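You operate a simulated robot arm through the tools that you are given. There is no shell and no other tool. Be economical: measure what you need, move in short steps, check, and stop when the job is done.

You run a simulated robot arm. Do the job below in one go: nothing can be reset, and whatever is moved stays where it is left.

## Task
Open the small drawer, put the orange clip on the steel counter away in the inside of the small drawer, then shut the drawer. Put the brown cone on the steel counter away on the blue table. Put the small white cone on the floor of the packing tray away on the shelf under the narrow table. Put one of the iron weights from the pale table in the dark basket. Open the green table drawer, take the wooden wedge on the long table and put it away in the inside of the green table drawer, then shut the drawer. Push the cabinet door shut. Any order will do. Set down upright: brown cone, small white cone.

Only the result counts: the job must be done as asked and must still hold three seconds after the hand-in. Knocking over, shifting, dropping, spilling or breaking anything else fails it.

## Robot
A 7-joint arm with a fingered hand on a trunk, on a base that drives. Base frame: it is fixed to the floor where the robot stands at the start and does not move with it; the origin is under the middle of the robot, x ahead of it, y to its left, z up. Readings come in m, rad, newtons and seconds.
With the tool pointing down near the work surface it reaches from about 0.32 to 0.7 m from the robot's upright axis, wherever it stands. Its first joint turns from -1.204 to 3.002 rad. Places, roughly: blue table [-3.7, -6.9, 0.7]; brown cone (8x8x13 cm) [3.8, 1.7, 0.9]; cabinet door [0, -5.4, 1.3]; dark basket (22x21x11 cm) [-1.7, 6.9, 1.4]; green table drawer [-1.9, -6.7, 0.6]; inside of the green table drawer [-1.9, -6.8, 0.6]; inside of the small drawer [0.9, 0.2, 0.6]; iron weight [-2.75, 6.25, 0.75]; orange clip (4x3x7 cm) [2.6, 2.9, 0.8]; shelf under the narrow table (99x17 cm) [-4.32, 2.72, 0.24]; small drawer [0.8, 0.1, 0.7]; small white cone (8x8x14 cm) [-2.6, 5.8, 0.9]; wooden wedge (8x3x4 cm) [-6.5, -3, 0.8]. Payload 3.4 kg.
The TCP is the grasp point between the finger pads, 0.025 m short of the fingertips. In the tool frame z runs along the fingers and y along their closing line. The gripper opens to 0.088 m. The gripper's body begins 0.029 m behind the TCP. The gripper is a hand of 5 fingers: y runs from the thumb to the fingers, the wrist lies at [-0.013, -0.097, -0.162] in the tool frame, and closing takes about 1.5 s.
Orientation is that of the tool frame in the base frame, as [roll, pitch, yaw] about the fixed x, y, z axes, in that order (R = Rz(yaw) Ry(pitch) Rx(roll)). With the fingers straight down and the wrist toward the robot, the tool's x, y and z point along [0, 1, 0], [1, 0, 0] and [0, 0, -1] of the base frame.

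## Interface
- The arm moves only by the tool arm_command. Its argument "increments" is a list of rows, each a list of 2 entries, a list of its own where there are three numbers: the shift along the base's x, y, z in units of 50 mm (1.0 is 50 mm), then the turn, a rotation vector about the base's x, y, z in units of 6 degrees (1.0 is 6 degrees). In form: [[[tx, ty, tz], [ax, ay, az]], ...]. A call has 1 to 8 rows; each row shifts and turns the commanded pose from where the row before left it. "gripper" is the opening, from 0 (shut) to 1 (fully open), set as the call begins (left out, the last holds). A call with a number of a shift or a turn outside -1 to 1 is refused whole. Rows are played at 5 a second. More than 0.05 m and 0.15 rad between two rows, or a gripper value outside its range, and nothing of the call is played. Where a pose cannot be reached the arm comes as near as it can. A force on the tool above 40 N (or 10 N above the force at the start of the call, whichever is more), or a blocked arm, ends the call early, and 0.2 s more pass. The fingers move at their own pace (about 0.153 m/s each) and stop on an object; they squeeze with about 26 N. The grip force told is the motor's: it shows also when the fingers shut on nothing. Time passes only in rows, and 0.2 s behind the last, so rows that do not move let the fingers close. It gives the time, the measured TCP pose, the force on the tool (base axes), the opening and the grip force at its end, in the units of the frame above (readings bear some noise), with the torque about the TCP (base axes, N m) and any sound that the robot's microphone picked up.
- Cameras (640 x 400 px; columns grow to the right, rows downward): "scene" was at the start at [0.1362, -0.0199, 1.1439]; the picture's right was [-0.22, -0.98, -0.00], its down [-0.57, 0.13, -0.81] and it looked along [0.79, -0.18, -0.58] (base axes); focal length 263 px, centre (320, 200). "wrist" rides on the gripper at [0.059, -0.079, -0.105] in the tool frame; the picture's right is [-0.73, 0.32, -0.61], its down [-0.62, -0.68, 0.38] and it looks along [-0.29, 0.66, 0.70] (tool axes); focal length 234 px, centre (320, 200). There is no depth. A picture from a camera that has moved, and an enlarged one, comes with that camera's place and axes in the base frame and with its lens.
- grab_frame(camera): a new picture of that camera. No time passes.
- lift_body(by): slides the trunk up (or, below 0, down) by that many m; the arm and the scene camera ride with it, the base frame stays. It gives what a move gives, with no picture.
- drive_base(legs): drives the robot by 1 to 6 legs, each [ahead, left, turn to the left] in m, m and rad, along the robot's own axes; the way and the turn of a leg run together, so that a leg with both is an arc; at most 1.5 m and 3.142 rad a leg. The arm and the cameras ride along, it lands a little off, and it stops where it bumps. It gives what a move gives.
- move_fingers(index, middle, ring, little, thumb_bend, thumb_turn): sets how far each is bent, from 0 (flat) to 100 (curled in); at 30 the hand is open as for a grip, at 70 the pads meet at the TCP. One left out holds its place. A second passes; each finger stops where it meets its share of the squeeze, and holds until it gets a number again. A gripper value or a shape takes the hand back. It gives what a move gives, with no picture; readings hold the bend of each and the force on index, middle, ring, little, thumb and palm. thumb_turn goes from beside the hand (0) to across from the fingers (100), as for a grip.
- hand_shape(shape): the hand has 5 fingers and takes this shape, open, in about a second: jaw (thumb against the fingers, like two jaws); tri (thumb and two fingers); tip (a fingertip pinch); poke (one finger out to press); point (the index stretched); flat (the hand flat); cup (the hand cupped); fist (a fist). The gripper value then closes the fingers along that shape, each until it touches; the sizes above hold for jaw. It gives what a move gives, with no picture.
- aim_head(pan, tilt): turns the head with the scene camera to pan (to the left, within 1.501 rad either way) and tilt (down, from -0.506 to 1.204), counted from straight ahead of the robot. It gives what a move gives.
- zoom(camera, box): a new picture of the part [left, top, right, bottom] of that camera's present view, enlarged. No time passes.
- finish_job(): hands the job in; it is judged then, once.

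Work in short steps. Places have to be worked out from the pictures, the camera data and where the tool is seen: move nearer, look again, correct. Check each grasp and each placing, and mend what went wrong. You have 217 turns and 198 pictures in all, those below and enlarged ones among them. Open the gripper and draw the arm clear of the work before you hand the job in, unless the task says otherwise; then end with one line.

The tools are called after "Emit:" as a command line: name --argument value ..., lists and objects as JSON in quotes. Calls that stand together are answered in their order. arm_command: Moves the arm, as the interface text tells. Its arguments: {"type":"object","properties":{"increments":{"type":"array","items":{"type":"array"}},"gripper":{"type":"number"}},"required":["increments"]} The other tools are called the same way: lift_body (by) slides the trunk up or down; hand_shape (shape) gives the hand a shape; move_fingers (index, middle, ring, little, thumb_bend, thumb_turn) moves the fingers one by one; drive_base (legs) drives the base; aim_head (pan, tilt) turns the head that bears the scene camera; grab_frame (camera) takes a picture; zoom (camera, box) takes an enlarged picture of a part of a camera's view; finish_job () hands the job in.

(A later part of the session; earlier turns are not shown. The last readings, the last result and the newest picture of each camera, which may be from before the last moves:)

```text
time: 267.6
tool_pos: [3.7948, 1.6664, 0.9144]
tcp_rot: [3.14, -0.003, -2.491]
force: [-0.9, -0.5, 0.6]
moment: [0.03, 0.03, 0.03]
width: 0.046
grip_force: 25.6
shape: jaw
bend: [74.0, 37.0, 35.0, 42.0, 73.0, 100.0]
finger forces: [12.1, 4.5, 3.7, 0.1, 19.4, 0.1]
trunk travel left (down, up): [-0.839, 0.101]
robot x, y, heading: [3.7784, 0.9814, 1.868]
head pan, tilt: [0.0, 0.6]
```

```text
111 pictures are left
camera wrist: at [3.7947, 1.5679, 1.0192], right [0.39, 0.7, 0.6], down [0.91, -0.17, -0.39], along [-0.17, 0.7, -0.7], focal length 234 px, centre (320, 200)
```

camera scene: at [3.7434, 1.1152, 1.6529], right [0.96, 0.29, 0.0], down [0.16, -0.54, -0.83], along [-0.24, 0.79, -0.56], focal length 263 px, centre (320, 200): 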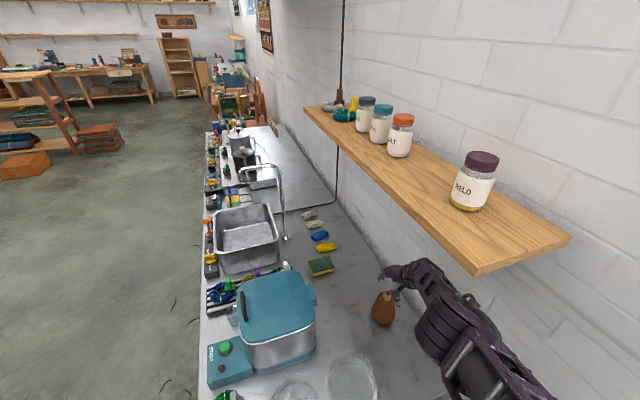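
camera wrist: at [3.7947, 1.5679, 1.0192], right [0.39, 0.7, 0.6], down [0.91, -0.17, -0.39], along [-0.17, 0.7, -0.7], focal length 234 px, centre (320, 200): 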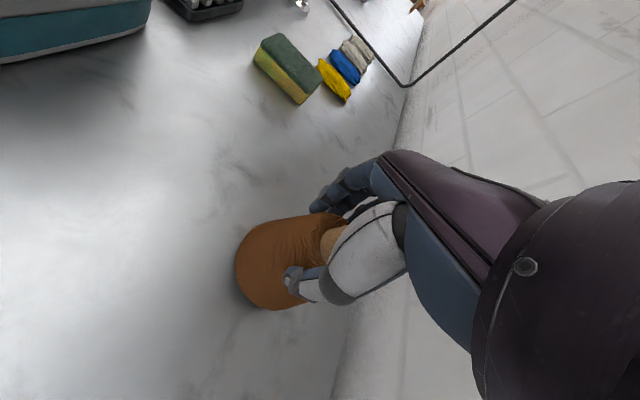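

Gripped at 4.6 cm. I'll lift 8 cm and check.

Emit:
lift_body --by 0.07

Emit:
grab_frame --camera "wrist"

```text
time: 268.7
tool_pos: [3.7935, 1.665, 0.9845]
tcp_rot: [-3.141, -0.002, -2.492]
force: [-0.4, -0.3, -2.2]
moment: [-0.03, 0.0, 0.01]
width: 0.0456
grip_force: 26.1
shape: jaw
bend: [74.0, 37.0, 36.0, 42.0, 73.0, 100.0]
finger forces: [11.8, 4.2, 3.4, 0.0, 18.9, 0.1]
trunk travel left (down, up): [-0.909, 0.031]
robot x, y, heading: [3.7829, 0.9886, 1.873]
head pan, tilt: [0.0, 0.6]
```

```text
110 pictures are left
camera wrist: at [3.795, 1.5684, 1.0888], right [0.39, 0.7, 0.6], down [0.91, -0.17, -0.39], along [-0.17, 0.7, -0.7], focal length 234 px, centre (320, 200)
```

wrist: 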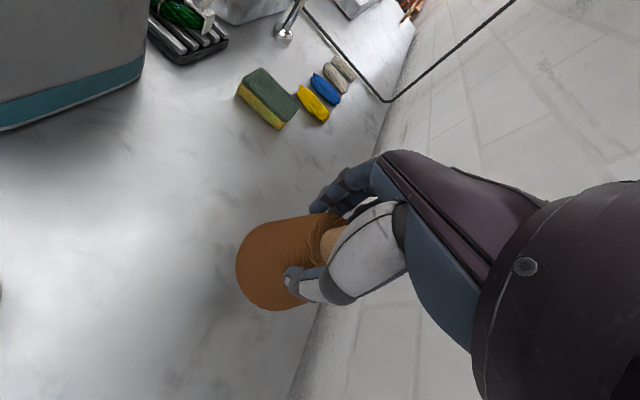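

The cone is held upright. I'll back out, clear the counter, turn to face the other end of the room, and drive down the open aisle.

Emit:
lift_body --by 0.03

Emit:
drive_base --legs '[[-0.372, -0.147, 0], [-0.4, 1.05, 0], [0, 0, 1.953], [1.4, 0.4, 0], [1.5, 0, 0]]'

Emit:
aim_head --pan 0.5 --tilt 0.35

Emit:
grab_frame --camera "scene"

Emit:
aim_head --pan -0.5 --tilt 0.35

Emit:
grab_frame --camera "scene"

```text
time: 269.4
tool_pos: [3.7937, 1.667, 1.015]
tcp_rot: [3.141, -0.004, -2.492]
force: [-0.3, 0.4, -3.1]
moment: [-0.02, 0.0, -0.01]
width: 0.0459
grip_force: 26.3
shape: jaw
bend: [74.0, 37.0, 36.0, 42.0, 73.0, 100.0]
finger forces: [11.8, 4.0, 3.5, 0.2, 18.9, 0.1]
trunk travel left (down, up): [-0.939, 0.001]
robot x, y, heading: [3.7798, 0.9855, 1.87]
head pan, tilt: [0.0, 0.6]
```

```text
time: 295.8
tool_pos: [0.5452, -2.4298, 1.0145]
tcp_rot: [3.14, -0.004, -0.525]
force: [0.5, -0.2, -2.9]
moment: [-0.02, -0.05, -0.02]
width: 0.0449
grip_force: 26.0
shape: jaw
bend: [74.0, 37.0, 36.0, 42.0, 73.0, 100.0]
finger forces: [11.9, 3.9, 3.1, 0.0, 18.0, 0.0]
trunk travel left (down, up): [-0.939, 0.001]
robot x, y, heading: [1.1804, -2.1785, -2.452]
head pan, tilt: [0.0, 0.6]
```

```text
time: 296.7
tool_pos: [0.5451, -2.4298, 1.0151]
tcp_rot: [-3.142, -0.003, -0.525]
force: [-0.4, 0.1, -2.3]
moment: [0.01, -0.04, 0.02]
width: 0.045
grip_force: 25.9
shape: jaw
bend: [74.0, 37.0, 36.0, 42.0, 73.0, 100.0]
finger forces: [11.9, 4.0, 3.1, 0.1, 18.0, 0.0]
trunk travel left (down, up): [-0.939, 0.001]
robot x, y, heading: [1.1755, -2.1768, -2.447]
head pan, tilt: [0.499, 0.351]
```

```text
109 pictures are left
camera scene: at [1.105, -2.2963, 1.7074], right [-0.93, 0.37, 0.0], down [0.13, 0.32, -0.94], along [-0.35, -0.87, -0.34], focal length 263 px, centre (320, 200)
```

scene: 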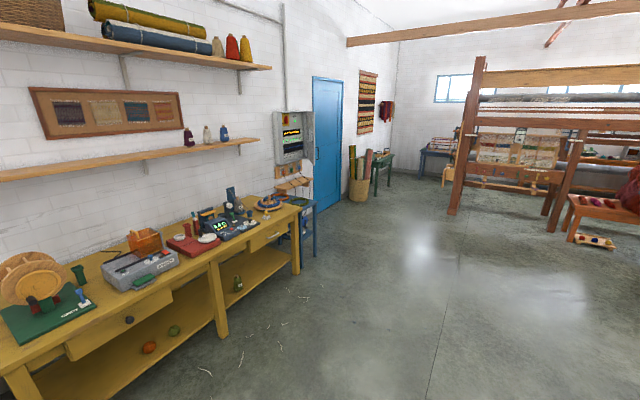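

```text
time: 298.0
tool_pos: [0.5457, -2.4295, 1.014]
tcp_rot: [3.14, -0.002, -0.526]
force: [0.1, 0.4, -2.3]
moment: [-0.01, -0.03, 0.02]
width: 0.0448
grip_force: 26.1
shape: jaw
bend: [74.0, 37.0, 36.0, 42.0, 73.0, 100.0]
finger forces: [11.9, 4.0, 3.1, 0.0, 17.9, 0.0]
trunk travel left (down, up): [-0.939, 0.001]
robot x, y, heading: [1.1744, -2.1753, -2.45]
head pan, tilt: [-0.499, 0.351]
```

```text
108 pictures are left
camera scene: at [1.0481, -2.2281, 1.7074], right [-0.2, 0.98, 0.0], down [0.34, 0.07, -0.94], along [-0.92, -0.18, -0.34], focal length 263 px, centre (320, 200)
```

scene: 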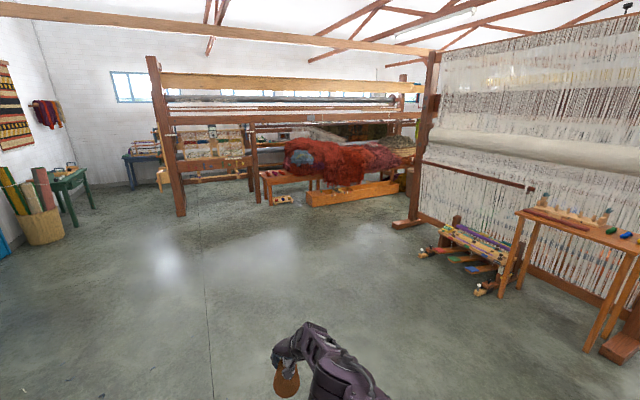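

The aisle is open. The blue table is at the far end, past the green table on the left and the loom on the right. I'll drive about 4 m down it, drifting left.

Emit:
drive_base --legs '[[1.4, 0.3, 0], [1.4, 0.3, 0], [1.2, 0.1, 0]]'

Emit:
aim_head --pan 0 --tilt 0.45

Emit:
grab_frame --camera "scene"

```text
time: 317.5
tool_pos: [-2.1426, -5.4377, 1.0143]
tcp_rot: [-3.141, -0.004, -0.558]
force: [0.5, -0.8, -2.5]
moment: [-0.03, -0.02, 0.0]
width: 0.0445
grip_force: 26.7
shape: jaw
bend: [74.0, 37.0, 36.0, 42.0, 73.0, 100.0]
finger forces: [11.9, 3.9, 3.2, 0.0, 17.8, 0.1]
trunk travel left (down, up): [-0.939, 0.001]
robot x, y, heading: [-1.5007, -5.2054, -2.482]
head pan, tilt: [-0.499, 0.351]
```

```text
time: 318.4
tool_pos: [-2.1429, -5.4372, 1.0148]
tcp_rot: [3.141, -0.002, -0.558]
force: [-0.4, 0.1, -2.5]
moment: [-0.03, 0.01, -0.01]
width: 0.0445
grip_force: 25.7
shape: jaw
bend: [74.0, 37.0, 36.0, 42.0, 73.0, 100.0]
finger forces: [11.9, 3.8, 3.2, 0.1, 17.9, 0.0]
trunk travel left (down, up): [-0.939, 0.001]
robot x, y, heading: [-1.503, -5.2059, -2.486]
head pan, tilt: [0.0, 0.45]
```

```text
107 pictures are left
camera scene: at [-1.6138, -5.2942, 1.6982], right [-0.61, 0.79, 0.0], down [0.34, 0.27, -0.9], along [-0.71, -0.55, -0.44], focal length 263 px, centre (320, 200)
```

scene: 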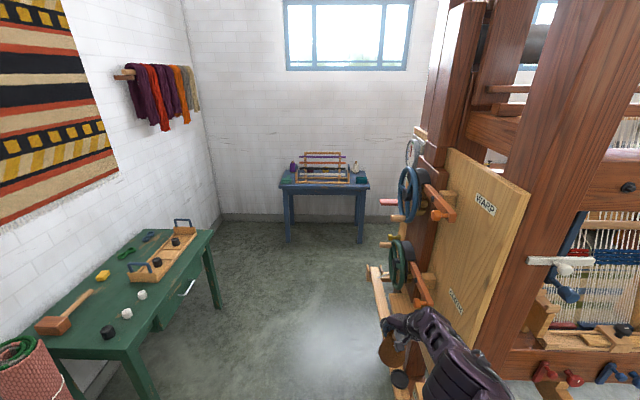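

That's close to the loom's handwheels. I'll sidestep left, then zoom on the blue table to choose a spot.

Emit:
drive_base --legs '[[0, 0.28, 0.02]]'

Emit:
zoom --camera "scene" --box '[250, 130, 410, 230]'

Emit:
grab_frame --camera "scene"

```text
time: 320.4
tool_pos: [-1.9635, -5.668, 1.0146]
tcp_rot: [3.142, -0.004, -0.539]
force: [-0.5, 0.1, -1.8]
moment: [0.0, -0.05, 0.0]
width: 0.0445
grip_force: 25.5
shape: jaw
bend: [74.0, 37.0, 36.0, 42.0, 73.0, 100.0]
finger forces: [11.8, 3.9, 3.2, 0.0, 17.9, 0.1]
trunk travel left (down, up): [-0.939, 0.001]
robot x, y, heading: [-1.3253, -5.4254, -2.458]
head pan, tilt: [0.0, 0.45]
```

```text
4.00 times, centred on (330, 180) of scene
camera zoom: at [-1.4386, -5.5151, 1.6982], right [-0.63, 0.78, 0.0], down [0.34, 0.27, -0.9], along [-0.7, -0.57, -0.44], focal length 1054 px, centre (280, 280)
```

zoom: 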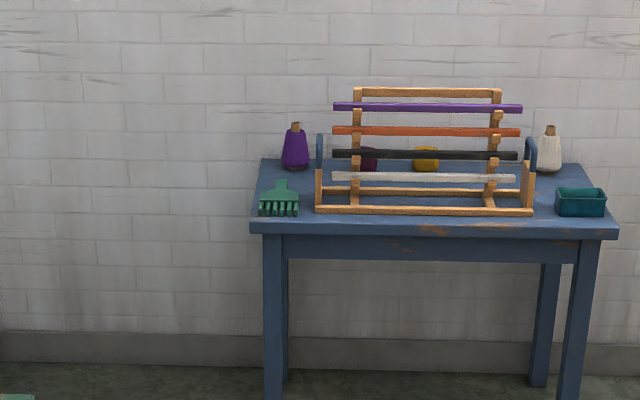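

```text
105 pictures are left
camera scene: at [-1.4386, -5.5151, 1.6982], right [-0.63, 0.78, 0.0], down [0.34, 0.27, -0.9], along [-0.7, -0.57, -0.44], focal length 263 px, centre (320, 200)
```

scene: 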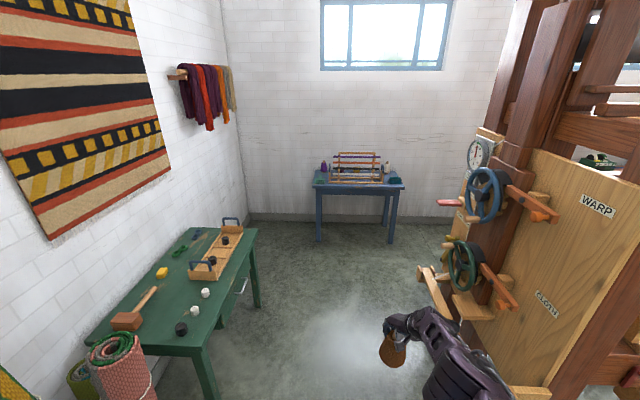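

The table has a rack in the middle, a comb at front left, a box at front right, and cones at the back. I'll drive closer to look from above.

Emit:
drive_base --legs '[[1.45, 0, 0]]'

Emit:
aim_head --pan -0.15 --tilt 0.75

Emit:
grab_frame --camera "scene"

```text
time: 327.6
tool_pos: [-3.1107, -6.5719, 1.0151]
tcp_rot: [-3.141, -0.002, -0.553]
force: [0.1, -0.1, -3.2]
moment: [-0.01, -0.04, -0.02]
width: 0.0445
grip_force: 25.8
shape: jaw
bend: [74.0, 37.0, 36.0, 42.0, 73.0, 100.0]
finger forces: [11.7, 3.9, 3.2, 0.1, 17.9, 0.0]
trunk travel left (down, up): [-0.939, 0.001]
robot x, y, heading: [-2.4669, -6.3354, -2.473]
head pan, tilt: [0.0, 0.45]
```

```text
time: 328.4
tool_pos: [-3.1096, -6.5723, 1.0142]
tcp_rot: [-3.139, -0.003, -0.555]
force: [-0.3, 0.2, -1.4]
moment: [0.01, -0.02, -0.02]
width: 0.0441
grip_force: 26.3
shape: jaw
bend: [74.0, 37.0, 36.0, 42.0, 73.0, 100.0]
finger forces: [11.7, 4.0, 3.2, 0.0, 18.0, 0.1]
trunk travel left (down, up): [-0.939, 0.001]
robot x, y, heading: [-2.4731, -6.3371, -2.479]
head pan, tilt: [-0.15, 0.75]
```

```text
104 pictures are left
camera scene: at [-2.5815, -6.411, 1.6718], right [-0.49, 0.87, 0.0], down [0.59, 0.34, -0.73], along [-0.64, -0.36, -0.68], focal length 263 px, centre (320, 200)
```

scene: 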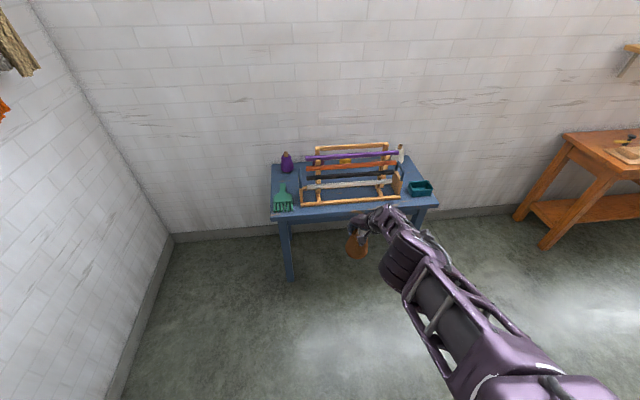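

Emit:
zoom --camera "scene" --box '[256, 135, 448, 255]'

Emit:
grab_frame --camera "wrist"

```text
3.33 times, centred on (352, 195) of scene
camera zoom: at [-2.5815, -6.411, 1.6718], right [-0.49, 0.87, 0.0], down [0.59, 0.34, -0.73], along [-0.64, -0.36, -0.68], focal length 878 px, centre (213, 217)
```

zoom: 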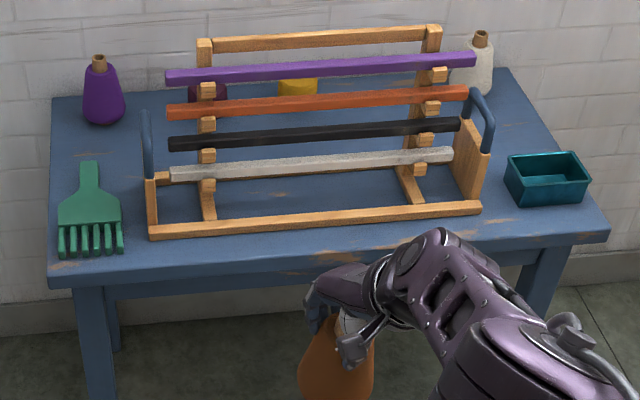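

```text
102 pictures are left
camera wrist: at [-3.0191, -6.5354, 1.1186], right [-0.79, 0.11, 0.6], down [-0.17, 0.91, -0.38], along [-0.59, -0.41, -0.7], focal length 234 px, centre (320, 200)
```

wrist: 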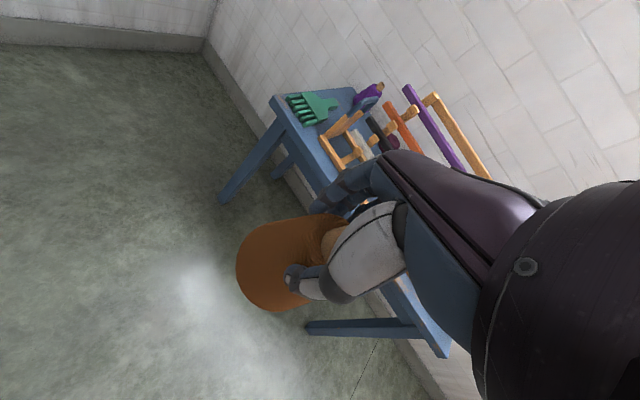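

I found a spot at the front right, in the notch before the rack's right end and the teal box, around (-3.70, -6.51), table height ≈0.71. I'll drive so the cone comes near it.

Emit:
drive_base --legs '[[0.33, -0.4, 0]]'

Emit:
arm_command --increments '[[[0, 0, 0], [0, 0, -0.96]], [[0, 0, 0], [0, 0, -0.96]], [[0, 0, 0], [0, 0, -0.96]], [[0, 0, 0], [0, 0, -0.96]], [[0, 0, 0], [0, 0, -0.96]], [[0, 0, 0], [0, 0, -0.96]], [[0, 0, 0], [0, 0, -0.96]]]'

Emit:
grab_frame --camera "scene"

Emit:
grab_frame --camera "wrist"

```text
time: 331.5
tool_pos: [-3.6277, -6.4446, 1.0139]
tcp_rot: [-3.142, -0.004, -0.568]
force: [-0.4, -0.4, -2.0]
moment: [0.01, -0.05, 0.03]
width: 0.0444
grip_force: 25.9
shape: jaw
bend: [74.0, 37.0, 36.0, 42.0, 73.0, 100.0]
finger forces: [11.7, 3.9, 3.2, 0.0, 18.0, 0.1]
trunk travel left (down, up): [-0.939, 0.001]
robot x, y, heading: [-2.9895, -6.2168, -2.486]
head pan, tilt: [-0.15, 0.75]
```

```text
time: 333.1
tool_pos: [-3.641, -6.4512, 1.0067]
tcp_rot: [3.141, -0.003, -1.27]
force: [0.4, -0.7, -1.8]
moment: [0.0, -0.06, -0.05]
width: 0.0442
grip_force: 25.7
shape: jaw
bend: [74.0, 37.0, 36.0, 42.0, 73.0, 100.0]
finger forces: [11.6, 3.7, 3.3, 0.0, 17.9, 0.1]
out of reach, approached as far as the arm can: row 1, 2, 3, 5
trunk travel left (down, up): [-0.939, 0.001]
robot x, y, heading: [-2.9845, -6.2199, -2.494]
head pan, tilt: [-0.15, 0.75]
```

```text
101 pictures are left
camera scene: at [-3.0986, -6.2901, 1.6718], right [-0.48, 0.88, 0.0], down [0.6, 0.33, -0.73], along [-0.64, -0.35, -0.68], focal length 263 px, centre (320, 200)
```

scene: 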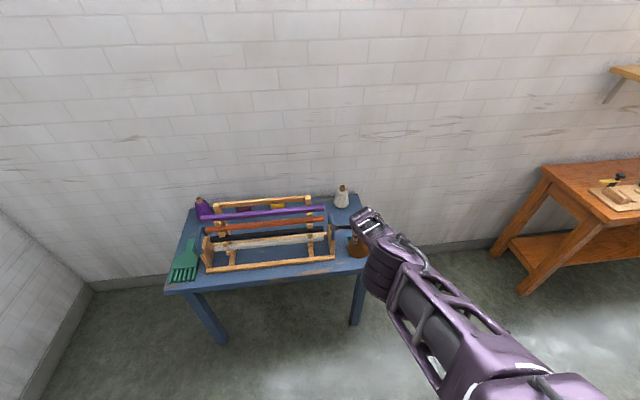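

```text
100 pictures are left
camera wrist: at [-3.5493, -6.4833, 1.1109], right [-0.52, 0.6, 0.61], down [0.47, 0.8, -0.39], along [-0.71, 0.08, -0.7], focal length 234 px, centre (320, 200)
```

wrist: 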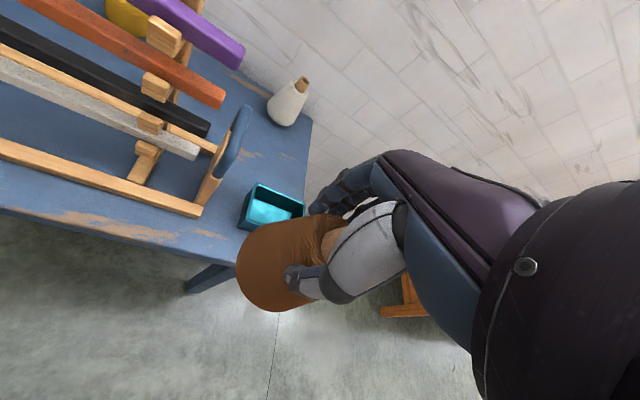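

The wrist view shows the front strip is too narrow (5 cm). To the right of the rack, between the teal box and the white cone, there's a roomy spot around (-3.906, -6.58), so I'll drive there at height.

Emit:
drive_base --legs '[[0.289, -0.057, 0]]'

Emit:
grab_frame --camera "wrist"

Emit:
zoom --camera "scene" --box '[200, 150, 440, 300]'

```text
time: 335.1
tool_pos: [-3.9068, -6.5889, 1.0081]
tcp_rot: [-3.142, -0.004, -1.265]
force: [-0.3, -1.1, -2.5]
moment: [-0.01, -0.02, 0.0]
width: 0.0441
grip_force: 25.6
shape: jaw
bend: [74.0, 37.0, 36.0, 42.0, 73.0, 100.0]
finger forces: [11.7, 3.8, 3.3, 0.0, 17.8, 0.0]
trunk travel left (down, up): [-0.939, 0.001]
robot x, y, heading: [-3.2559, -6.3537, -2.486]
head pan, tilt: [-0.15, 0.75]
```

```text
99 pictures are left
camera wrist: at [-3.8133, -6.6194, 1.1116], right [-0.53, 0.6, 0.6], down [0.46, 0.8, -0.39], along [-0.71, 0.08, -0.7], focal length 234 px, centre (320, 200)
```

wrist: 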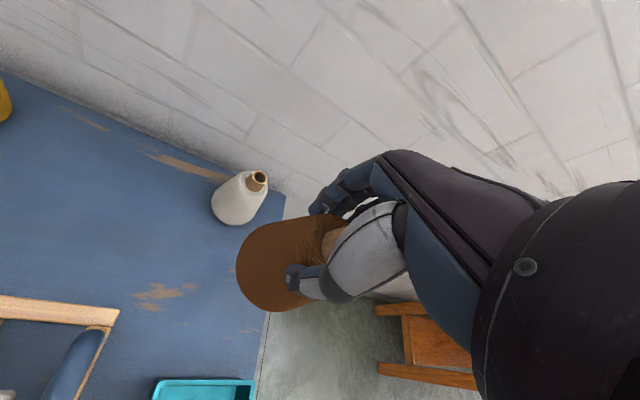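

```text
2.67 times, centred on (320, 225) of scene
camera zoom: at [-3.3633, -6.4234, 1.6719], right [-0.49, 0.87, 0.0], down [0.6, 0.33, -0.73], along [-0.64, -0.36, -0.68], focal length 702 px, centre (320, 133)
```

zoom: 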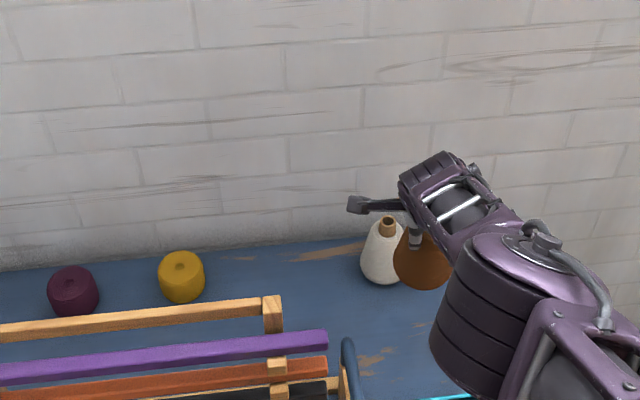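

The landing point is clear on all sides. I'll lower with the trunk, then creep to contact.

Emit:
lift_body --by -0.165

Emit:
grab_frame --camera "wrist"

Emit:
arm_command --increments '[[[0, 0, -0.1], [0, 0, 0]], [[0, 0, -0.1], [0, 0, 0]], [[0, 0, -0.1], [0, 0, 0]]]'

```text
time: 337.0
tool_pos: [-3.9063, -6.5883, 0.8422]
tcp_rot: [-3.138, -0.003, -1.265]
force: [1.4, -0.5, -2.8]
moment: [-0.01, -0.01, -0.02]
width: 0.044
grip_force: 25.8
shape: jaw
bend: [74.0, 37.0, 36.0, 42.0, 73.0, 100.0]
finger forces: [11.6, 3.8, 3.5, 0.1, 17.9, 0.0]
trunk travel left (down, up): [-0.774, 0.166]
robot x, y, heading: [-3.2507, -6.3509, -2.484]
head pan, tilt: [-0.15, 0.75]
```

```text
97 pictures are left
camera wrist: at [-3.8142, -6.6199, 0.9459], right [-0.53, 0.6, 0.6], down [0.46, 0.8, -0.38], along [-0.71, 0.08, -0.7], focal length 234 px, centre (320, 200)
```

wrist: 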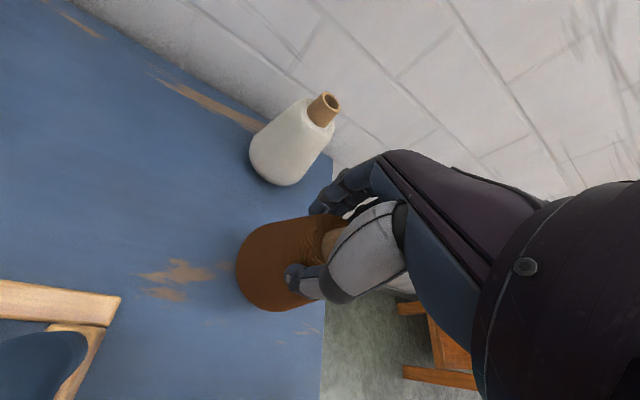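

```text
time: 337.8
tool_pos: [-3.9053, -6.5873, 0.8362]
tcp_rot: [-3.141, -0.005, -1.263]
force: [-0.3, 0.6, -1.6]
moment: [-0.02, -0.04, -0.01]
width: 0.0439
grip_force: 26.2
shape: jaw
bend: [74.0, 37.0, 36.0, 42.0, 73.0, 100.0]
finger forces: [11.7, 3.9, 3.4, 0.1, 17.9, 0.1]
out of reach, approached as far as the arm can: row 2, 3
trunk travel left (down, up): [-0.774, 0.166]
robot x, y, heading: [-3.2568, -6.3483, -2.483]
head pan, tilt: [-0.15, 0.75]
```

The arm is stretched, so I'll use small trunk steps until I feel contact.

Emit:
lift_body --by -0.012

Emit:
lift_body --by -0.006

Emit:
lift_body --by -0.004

```text
time: 338.4
tool_pos: [-3.9043, -6.5867, 0.8245]
tcp_rot: [-3.14, -0.004, -1.265]
force: [-0.2, 0.2, -2.4]
moment: [-0.02, -0.03, 0.0]
width: 0.0437
grip_force: 26.3
shape: jaw
bend: [74.0, 37.0, 36.0, 42.0, 73.0, 100.0]
finger forces: [11.6, 3.8, 3.4, 0.0, 17.7, 0.0]
trunk travel left (down, up): [-0.762, 0.178]
robot x, y, heading: [-3.2525, -6.3524, -2.48]
head pan, tilt: [-0.15, 0.75]
```

```text
time: 339.0
tool_pos: [-3.9037, -6.5862, 0.8185]
tcp_rot: [-3.14, -0.003, -1.266]
force: [-0.1, 0.6, -1.8]
moment: [-0.01, -0.07, -0.01]
width: 0.044
grip_force: 25.9
shape: jaw
bend: [74.0, 37.0, 36.0, 42.0, 73.0, 100.0]
finger forces: [11.6, 3.8, 3.5, 0.0, 17.8, 0.1]
trunk travel left (down, up): [-0.756, 0.184]
robot x, y, heading: [-3.2536, -6.3533, -2.484]
head pan, tilt: [-0.15, 0.75]
```

```text
time: 339.5
tool_pos: [-3.9038, -6.5871, 0.8151]
tcp_rot: [3.141, -0.003, -1.265]
force: [-1.7, 0.2, 1.6]
moment: [0.0, -0.03, 0.02]
width: 0.044
grip_force: 25.6
shape: jaw
bend: [74.0, 37.0, 35.0, 42.0, 74.0, 100.0]
finger forces: [12.1, 4.0, 3.8, 0.0, 18.3, 0.0]
trunk travel left (down, up): [-0.752, 0.188]
robot x, y, heading: [-3.2565, -6.3533, -2.482]
head pan, tilt: [-0.15, 0.75]
```

Contact: the vertical force went from -2 to +1.6 N. I'll open the hand and rise.

Emit:
arm_command --increments '[[[0, 0, 0], [0, 0, 0]], [[0, 0, 0], [0, 0, 0]], [[0, 0, 0], [0, 0, 0]], [[0, 0, 0], [0, 0, 0]], [[0, 0, 0], [0, 0, 0]]]' --gripper 1

Emit:
lift_body --by 0.18

Emit:
grab_frame --camera "wrist"

```text
time: 340.7
tool_pos: [-3.9045, -6.5876, 0.8153]
tcp_rot: [-3.14, -0.004, -1.267]
force: [0.1, -0.2, 0.0]
moment: [0.03, 0.02, 0.02]
width: 0.0873
grip_force: 0.1
shape: jaw
bend: [30.0, 30.0, 30.0, 30.0, 30.0, 98.0]
finger forces: [0.1, 0.1, 0.0, 0.0, 0.0, 0.1]
trunk travel left (down, up): [-0.752, 0.188]
robot x, y, heading: [-3.2507, -6.3507, -2.484]
head pan, tilt: [-0.15, 0.75]
```

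```text
time: 342.7
tool_pos: [-3.9047, -6.5863, 0.995]
tcp_rot: [3.141, -0.003, -1.265]
force: [0.5, 0.4, 0.4]
moment: [0.0, -0.02, -0.01]
width: 0.0873
grip_force: 0.0
shape: jaw
bend: [30.0, 30.0, 30.0, 30.0, 30.0, 98.0]
finger forces: [0.1, 0.0, 0.1, 0.0, 0.0, 0.0]
trunk travel left (down, up): [-0.932, 0.008]
robot x, y, heading: [-3.2544, -6.3537, -2.486]
head pan, tilt: [-0.15, 0.75]
```

```text
96 pictures are left
camera wrist: at [-3.8121, -6.6184, 1.099], right [-0.53, 0.6, 0.6], down [0.46, 0.8, -0.39], along [-0.71, 0.08, -0.7], focal length 234 px, centre (320, 200)
```

wrist: 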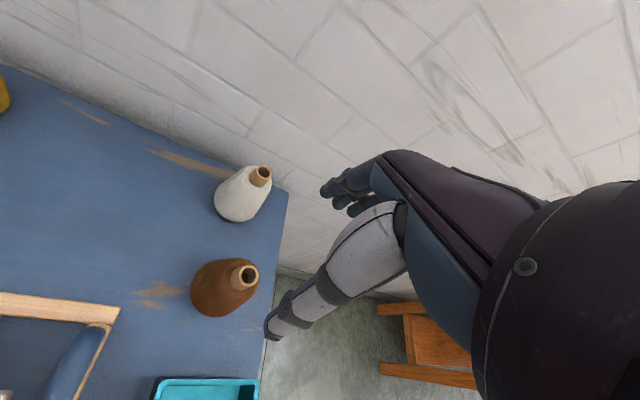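

The brown cone stands upright on the blue table. Next the green table drawer: I'll back away and turn to face the green table.

Emit:
drive_base --legs '[[-0.6, 0.2, 0], [0, 0, 1.58]]'

Emit:
aim_head --pan 0 --tilt 0.7

Emit:
grab_frame --camera "scene"

Emit:
grab_frame --camera "wrist"

```text
time: 350.1
tool_pos: [-2.427, -6.8014, 0.9945]
tcp_rot: [3.141, -0.005, 0.287]
force: [-0.2, -0.4, -0.6]
moment: [0.01, -0.02, 0.01]
width: 0.0878
grip_force: 0.1
shape: jaw
bend: [30.0, 30.0, 30.0, 30.0, 30.0, 98.0]
finger forces: [0.0, 0.1, 0.1, 0.1, 0.1, 0.1]
trunk travel left (down, up): [-0.932, 0.008]
robot x, y, heading: [-2.6473, -6.1451, -0.928]
head pan, tilt: [-0.15, 0.75]
```

```text
time: 350.8
tool_pos: [-2.4252, -6.8005, 0.9953]
tcp_rot: [-3.14, -0.004, 0.288]
force: [0.0, -1.2, 0.8]
moment: [0.03, -0.01, 0.01]
width: 0.0876
grip_force: 0.1
shape: jaw
bend: [30.0, 30.0, 30.0, 30.0, 30.0, 98.0]
finger forces: [0.0, 0.0, 0.0, 0.1, 0.0, 0.0]
trunk travel left (down, up): [-0.932, 0.008]
robot x, y, heading: [-2.6485, -6.1482, -0.931]
head pan, tilt: [0.0, 0.7]
```

```text
95 pictures are left
camera scene: at [-2.5682, -6.255, 1.669], right [-0.8, -0.6, 0.0], down [-0.39, 0.52, -0.76], along [0.46, -0.61, -0.64], focal length 263 px, centre (320, 200)
```

scene: 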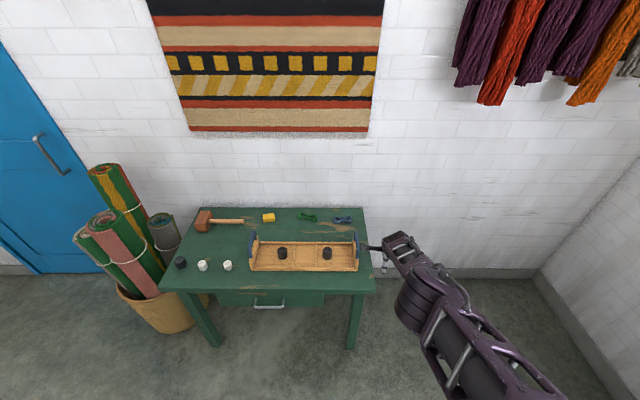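

```text
94 pictures are left
camera wrist: at [-2.3934, -6.7091, 1.0991], right [-0.61, -0.52, 0.6], down [-0.79, 0.48, -0.39], along [-0.09, -0.71, -0.7], focal length 234 px, centre (320, 200)
```

wrist: 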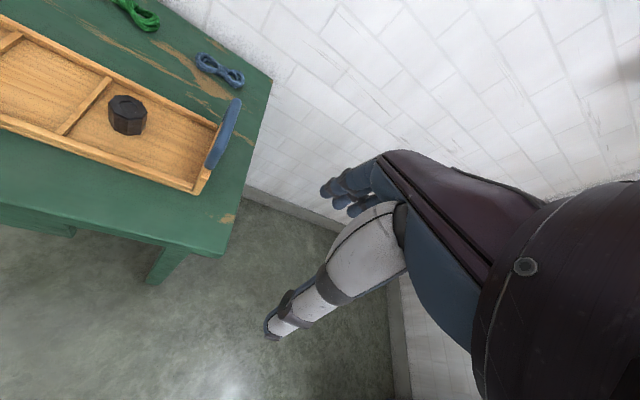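

The drawer has a bar handle. I'll zoom in on it.

Emit:
zoom --camera "scene" --box '[190, 240, 350, 340]'

```text
4.00 times, centred on (270, 290) of scene
camera zoom: at [-2.5682, -6.255, 1.669], right [-0.8, -0.6, 0.0], down [-0.39, 0.52, -0.76], along [0.46, -0.61, -0.64], focal length 1054 px, centre (520, -160)
```

zoom: 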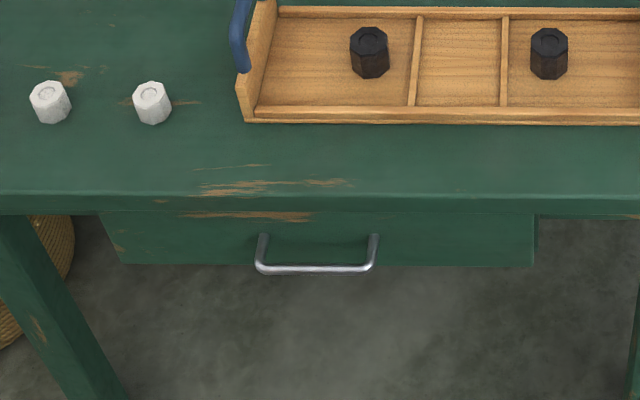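

I'll draw the arm in and square its yaw first, then lower the trunk for a second view of the handle.

Emit:
arm_command --increments '[[[-0.55, 0.75, 0], [0, 0, 0.85]], [[-0.55, 0.75, 0], [0, 0, 0.85]], [[-0.55, 0.75, 0], [0, 0, 0.85]], [[-0.55, 0.75, 0], [0, 0, 0.85]]]'

Emit:
lift_body --by -0.4

Emit:
grab_frame --camera "scene"

Emit:
grab_frame --camera "wrist"

```text
time: 351.8
tool_pos: [-2.4878, -6.7604, 0.9096]
tcp_rot: [-3.141, -0.006, 0.644]
force: [-1.2, 1.0, 0.9]
moment: [0.0, -0.04, 0.0]
width: 0.0878
grip_force: 0.1
shape: jaw
bend: [30.0, 30.0, 30.0, 30.0, 30.0, 98.0]
finger forces: [0.0, 0.1, 0.0, 0.0, 0.0, 0.1]
out of reach, approached as far as the arm can: row 1, 2, 3, 4
trunk travel left (down, up): [-0.932, 0.008]
robot x, y, heading: [-2.6521, -6.1474, -0.929]
head pan, tilt: [0.0, 0.7]
```

```text
time: 355.6
tool_pos: [-2.4874, -6.7609, 0.5096]
tcp_rot: [-3.14, -0.005, 0.644]
force: [-0.1, 0.1, -0.9]
moment: [0.03, -0.01, 0.0]
width: 0.0879
grip_force: 0.0
shape: jaw
bend: [30.0, 30.0, 30.0, 30.0, 30.0, 98.0]
finger forces: [0.0, 0.0, 0.0, 0.0, 0.0, 0.1]
trunk travel left (down, up): [-0.532, 0.408]
robot x, y, heading: [-2.6519, -6.1459, -0.929]
head pan, tilt: [0.0, 0.7]
```

```text
92 pictures are left
camera scene: at [-2.5683, -6.2549, 1.2691], right [-0.8, -0.6, 0.0], down [-0.39, 0.52, -0.76], along [0.46, -0.61, -0.64], focal length 263 px, centre (320, 200)
```

scene: 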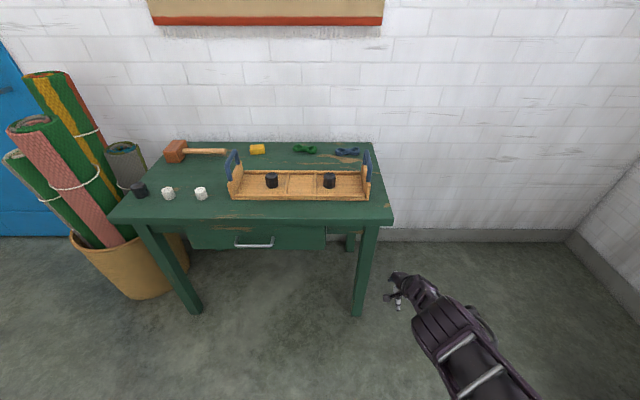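

```text
91 pictures are left
camera wrist: at [-2.4894, -6.6617, 0.6135], right [-0.39, -0.7, 0.6], down [-0.91, 0.17, -0.39], along [0.16, -0.7, -0.7], focal length 234 px, centre (320, 200)
```

wrist: 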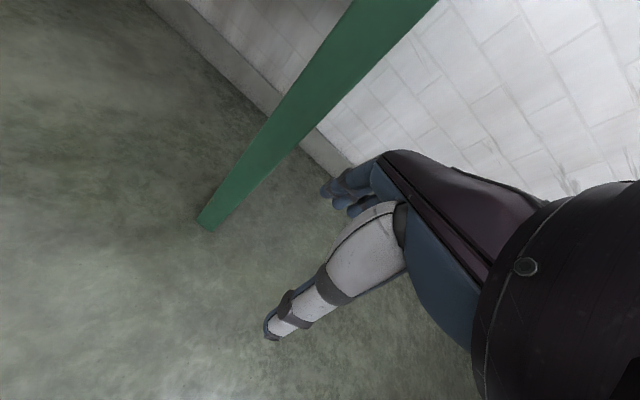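

I'll zoom the low view for an accurate handle height.

Emit:
zoom --camera "scene" --box '[175, 190, 335, 290]'

```text
4.00 times, centred on (255, 240) of scene
camera zoom: at [-2.5683, -6.2549, 1.2691], right [-0.8, -0.6, 0.0], down [-0.39, 0.52, -0.76], along [0.46, -0.61, -0.64], focal length 1054 px, centre (580, 40)
```

zoom: 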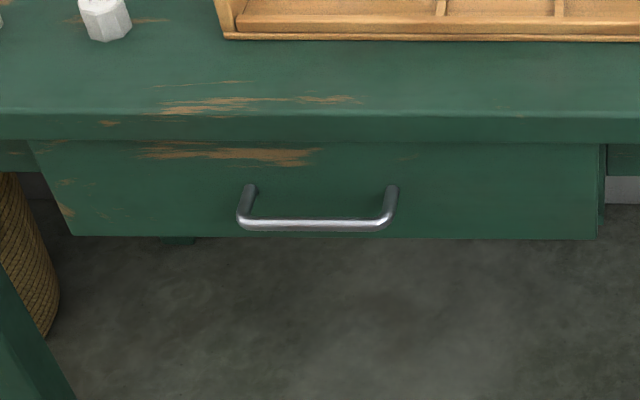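

The bar handle is at about (-2.048, -6.582, 0.583). I'll lower the trunk and raise the hand to point forward (fingers over the bar, thumb under), as I did with the knob.

Emit:
lift_body --by -0.15

Emit:
arm_command --increments '[[[0.22, 0.22, 0.3], [-0.801, -0.598, 0]], [[0.22, 0.22, 0.3], [-0.801, -0.598, 0]], [[0.22, 0.22, 0.3], [-0.801, -0.598, 0]], [[0.22, 0.22, 0.3], [-0.801, -0.598, 0]], [[0.22, 0.22, 0.3], [-0.801, -0.598, 0]], [[0.22, 0.22, 0.3], [-0.801, -0.598, 0]], [[0.22, 0.22, 0.3], [-0.801, -0.598, 0]], [[0.22, 0.22, 0.3], [-0.801, -0.598, 0]]]'

Emit:
arm_command --increments '[[[0.22, 0.22, 0.3], [-0.801, -0.598, 0]], [[0.22, 0.22, 0.3], [-0.801, -0.598, 0]], [[0.22, 0.22, 0.3], [-0.801, -0.598, 0]], [[0.22, 0.22, 0.3], [-0.801, -0.598, 0]], [[0.22, 0.22, 0.3], [-0.801, -0.598, 0]], [[0.22, 0.22, 0.3], [-0.801, -0.598, 0]], [[0.22, 0.22, 0.3], [-0.801, -0.598, 0]]]'

```text
time: 357.4
tool_pos: [-2.4883, -6.7599, 0.3599]
tcp_rot: [3.14, -0.004, 0.645]
force: [-0.1, -0.1, 0.2]
moment: [0.0, 0.01, 0.03]
width: 0.0878
grip_force: 0.0
shape: jaw
bend: [30.0, 30.0, 30.0, 30.0, 30.0, 98.0]
finger forces: [0.0, 0.1, 0.0, 0.1, 0.0, 0.0]
trunk travel left (down, up): [-0.382, 0.558]
robot x, y, heading: [-2.6488, -6.1476, -0.927]
head pan, tilt: [0.0, 0.7]
```

```text
time: 359.2
tool_pos: [-2.3812, -6.7005, 0.4439]
tcp_rot: [2.302, -0.001, 0.65]
force: [0.5, -0.2, 0.1]
moment: [0.0, -0.01, 0.02]
width: 0.0879
grip_force: 0.1
shape: jaw
bend: [30.0, 30.0, 30.0, 30.0, 30.0, 98.0]
finger forces: [0.1, 0.0, 0.0, 0.0, 0.1, 0.0]
out of reach, approached as far as the arm can: row 1, 2, 3
trunk travel left (down, up): [-0.382, 0.558]
robot x, y, heading: [-2.6477, -6.1457, -0.931]
head pan, tilt: [0.0, 0.7]
```

```text
time: 360.8
tool_pos: [-2.3, -6.6111, 0.5726]
tcp_rot: [1.569, 0.003, 0.644]
force: [1.0, -1.2, 0.9]
moment: [0.03, 0.0, -0.03]
width: 0.0879
grip_force: 0.0
shape: jaw
bend: [30.0, 30.0, 30.0, 30.0, 30.0, 98.0]
finger forces: [0.0, 0.1, 0.0, 0.0, 0.0, 0.0]
out of reach, approached as far as the arm can: row 6, 7
trunk travel left (down, up): [-0.382, 0.558]
robot x, y, heading: [-2.6473, -6.1476, -0.928]
head pan, tilt: [0.0, 0.7]
```

The hand is horizontal. I'll sidestep left to line up with the bar and look.

Emit:
drive_base --legs '[[0, 0.222, 0]]'

Emit:
grab_frame --camera "wrist"

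Emit:
grab_frame --camera "scene"

```text
time: 362.5
tool_pos: [-2.1217, -6.4775, 0.5744]
tcp_rot: [1.571, 0.004, 0.644]
force: [0.1, -0.4, 0.2]
moment: [-0.01, -0.01, 0.0]
width: 0.0878
grip_force: 0.0
shape: jaw
bend: [30.0, 30.0, 30.0, 30.0, 30.0, 98.0]
finger forces: [0.0, 0.1, 0.0, 0.0, 0.0, 0.0]
trunk travel left (down, up): [-0.382, 0.558]
robot x, y, heading: [-2.4688, -6.0161, -0.931]
head pan, tilt: [0.0, 0.7]
```

```text
89 pictures are left
camera wrist: at [-2.1385, -6.3589, 0.4931], right [-0.94, 0.05, 0.33], down [-0.27, -0.68, -0.68], along [0.19, -0.73, 0.66], focal length 234 px, centre (320, 200)
```

wrist: 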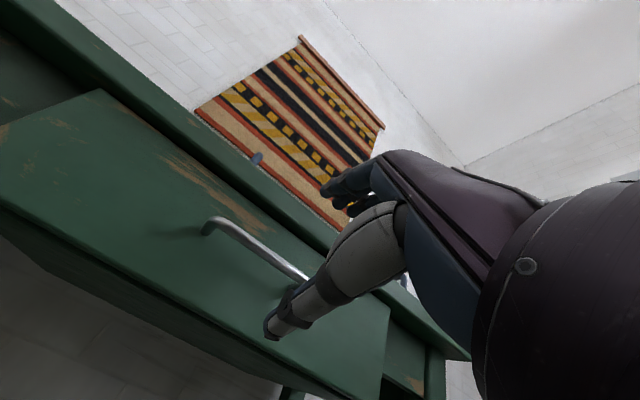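

```text
88 pictures are left
camera scene: at [-2.389, -6.1212, 1.1191], right [-0.8, -0.6, 0.0], down [-0.38, 0.52, -0.76], along [0.46, -0.61, -0.64], focal length 263 px, centre (320, 200)
```

scene: 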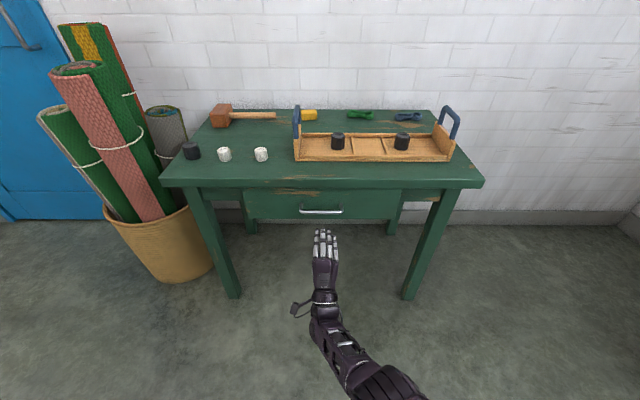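

The bar is 0.12 m ahead of the TCP at z≈0.598. I'll raise 2.3 cm, advance, then close.

Emit:
arm_command --increments '[[[0, 0, 0.24], [0, 0, 0]], [[0, 0, 0.24], [0, 0, 0]]]'

Emit:
drive_base --legs '[[0.115, -0.005, 0]]'

Emit:
grab_frame --camera "wrist"

```text
time: 363.1
tool_pos: [-2.1211, -6.4786, 0.5974]
tcp_rot: [1.571, 0.003, 0.646]
force: [-0.2, 0.0, 0.8]
moment: [0.01, 0.01, -0.02]
width: 0.0881
grip_force: 0.1
shape: jaw
bend: [30.0, 30.0, 30.0, 30.0, 30.0, 98.0]
finger forces: [0.0, 0.1, 0.0, 0.0, 0.0, 0.0]
trunk travel left (down, up): [-0.382, 0.558]
robot x, y, heading: [-2.4696, -6.0125, -0.931]
head pan, tilt: [0.0, 0.7]
```

```text
time: 364.3
tool_pos: [-2.0557, -6.5727, 0.5973]
tcp_rot: [1.572, 0.004, 0.646]
force: [-0.5, 0.3, -0.8]
moment: [-0.01, -0.02, 0.03]
width: 0.0879
grip_force: 0.1
shape: jaw
bend: [30.0, 30.0, 30.0, 30.0, 30.0, 98.0]
finger forces: [0.0, 0.0, 0.1, 0.1, 0.1, 0.1]
trunk travel left (down, up): [-0.382, 0.558]
robot x, y, heading: [-2.4049, -6.1101, -0.929]
head pan, tilt: [0.0, 0.7]
```

```text
87 pictures are left
camera wrist: at [-2.0726, -6.454, 0.5167], right [-0.94, 0.05, 0.33], down [-0.27, -0.68, -0.68], along [0.19, -0.73, 0.66], focal length 234 px, centre (320, 200)
```

wrist: 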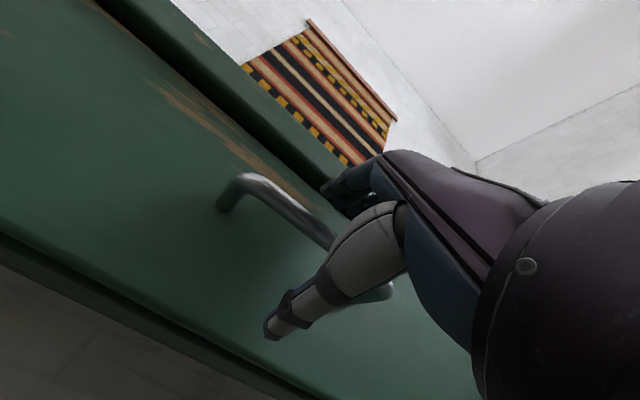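

The bar passes right through the TCP. I'll close.

Emit:
arm_command --increments '[[[0, 0, 0], [0, 0, 0]], [[0, 0, 0], [0, 0, 0]], [[0, 0, 0], [0, 0, 0]], [[0, 0, 0], [0, 0, 0]], [[0, 0, 0], [0, 0, 0]], [[0, 0, 0], [0, 0, 0]], [[0, 0, 0], [0, 0, 0]], [[0, 0, 0], [0, 0, 0]]]' --gripper 0

Emit:
drive_base --legs '[[-0.13, 0, 0]]'

Emit:
grab_frame --camera "scene"

```text
time: 366.1
tool_pos: [-2.0554, -6.574, 0.5972]
tcp_rot: [1.573, 0.005, 0.646]
force: [1.0, -0.1, -5.3]
moment: [-0.08, 0.08, -0.05]
width: 0.0001
grip_force: 26.2
shape: jaw
bend: [70.0, 70.0, 70.0, 70.0, 73.0, 100.0]
finger forces: [1.5, 0.1, 1.9, 2.0, 6.5, 0.0]
trunk travel left (down, up): [-0.382, 0.558]
robot x, y, heading: [-2.4059, -6.1082, -0.93]
head pan, tilt: [0.0, 0.7]
```

```text
time: 367.4
tool_pos: [-2.1342, -6.4665, 0.5958]
tcp_rot: [1.573, 0.005, 0.651]
force: [0.1, -1.2, -7.4]
moment: [-0.06, 0.1, 0.02]
width: 0.0
grip_force: 25.3
shape: jaw
bend: [70.0, 70.0, 70.0, 70.0, 73.0, 100.0]
finger forces: [1.0, 0.1, 2.0, 1.7, 7.8, 0.1]
trunk travel left (down, up): [-0.382, 0.558]
robot x, y, heading: [-2.4871, -6.0045, -0.927]
head pan, tilt: [0.0, 0.7]
```

```text
86 pictures are left
camera scene: at [-2.4022, -6.112, 1.1189], right [-0.8, -0.6, 0.0], down [-0.39, 0.52, -0.76], along [0.46, -0.61, -0.65], focal length 263 px, centre (320, 200)
```

scene: 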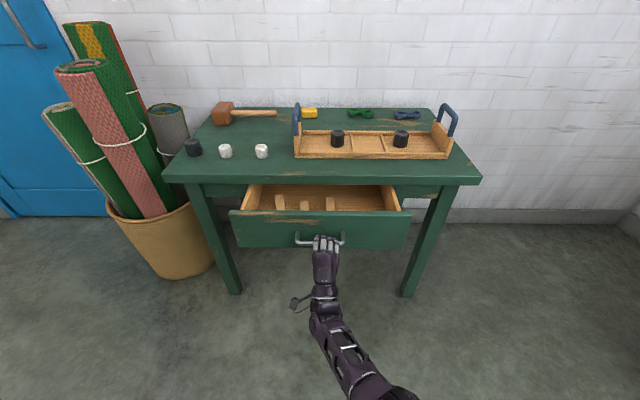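

The drawer opens. I'll pull 7 cm more, then release and back off a little.

Emit:
drive_base --legs '[[-0.07, 0, 0]]'

Emit:
arm_command --increments '[[[0, 0, 0], [0, 0, 0]], [[0, 0, 0], [0, 0, 0]], [[0, 0, 0], [0, 0, 0]], [[0, 0, 0], [0, 0, 0]], [[0, 0, 0], [0, 0, 0]]]' --gripper 1

Emit:
drive_base --legs '[[-0.08, 0, 0]]'

Emit:
grab_frame --camera "scene"

```text
time: 368.4
tool_pos: [-2.1768, -6.41, 0.5949]
tcp_rot: [1.573, 0.004, 0.65]
force: [2.4, 1.8, -6.6]
moment: [-0.03, 0.08, 0.02]
width: 0.0
grip_force: 26.0
shape: jaw
bend: [70.0, 70.0, 70.0, 70.0, 74.0, 100.0]
finger forces: [0.9, 0.0, 2.0, 1.8, 7.9, 0.0]
trunk travel left (down, up): [-0.382, 0.558]
robot x, y, heading: [-2.5267, -5.9465, -0.926]
head pan, tilt: [0.0, 0.7]
```

```text
time: 369.6
tool_pos: [-2.1756, -6.4091, 0.5967]
tcp_rot: [1.573, 0.005, 0.651]
force: [0.9, 0.0, 0.3]
moment: [0.03, 0.0, 0.0]
width: 0.0875
grip_force: 0.0
shape: jaw
bend: [30.0, 30.0, 30.0, 30.0, 30.0, 98.0]
finger forces: [0.0, 0.0, 0.1, 0.0, 0.0, 0.1]
trunk travel left (down, up): [-0.382, 0.558]
robot x, y, heading: [-2.5296, -5.945, -0.923]
head pan, tilt: [0.0, 0.7]
```

```text
time: 370.8
tool_pos: [-2.2186, -6.3468, 0.5958]
tcp_rot: [1.574, 0.005, 0.656]
force: [0.3, 0.5, -0.1]
moment: [0.0, 0.0, -0.01]
width: 0.0875
grip_force: 0.1
shape: jaw
bend: [30.0, 30.0, 30.0, 30.0, 30.0, 98.0]
finger forces: [0.0, 0.0, 0.0, 0.1, 0.0, 0.0]
trunk travel left (down, up): [-0.382, 0.558]
robot x, y, heading: [-2.5723, -5.8875, -0.923]
head pan, tilt: [0.0, 0.7]
stopped in leg 1: the robot was blocked; the commanded pose is now the measured one
```

```text
85 pictures are left
camera scene: at [-2.4896, -5.9939, 1.1191], right [-0.8, -0.61, 0.0], down [-0.39, 0.51, -0.76], along [0.46, -0.61, -0.64], focal length 263 px, centre (320, 200)
```

scene: 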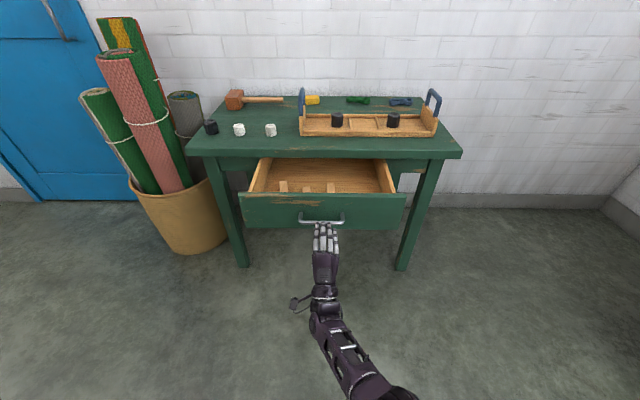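

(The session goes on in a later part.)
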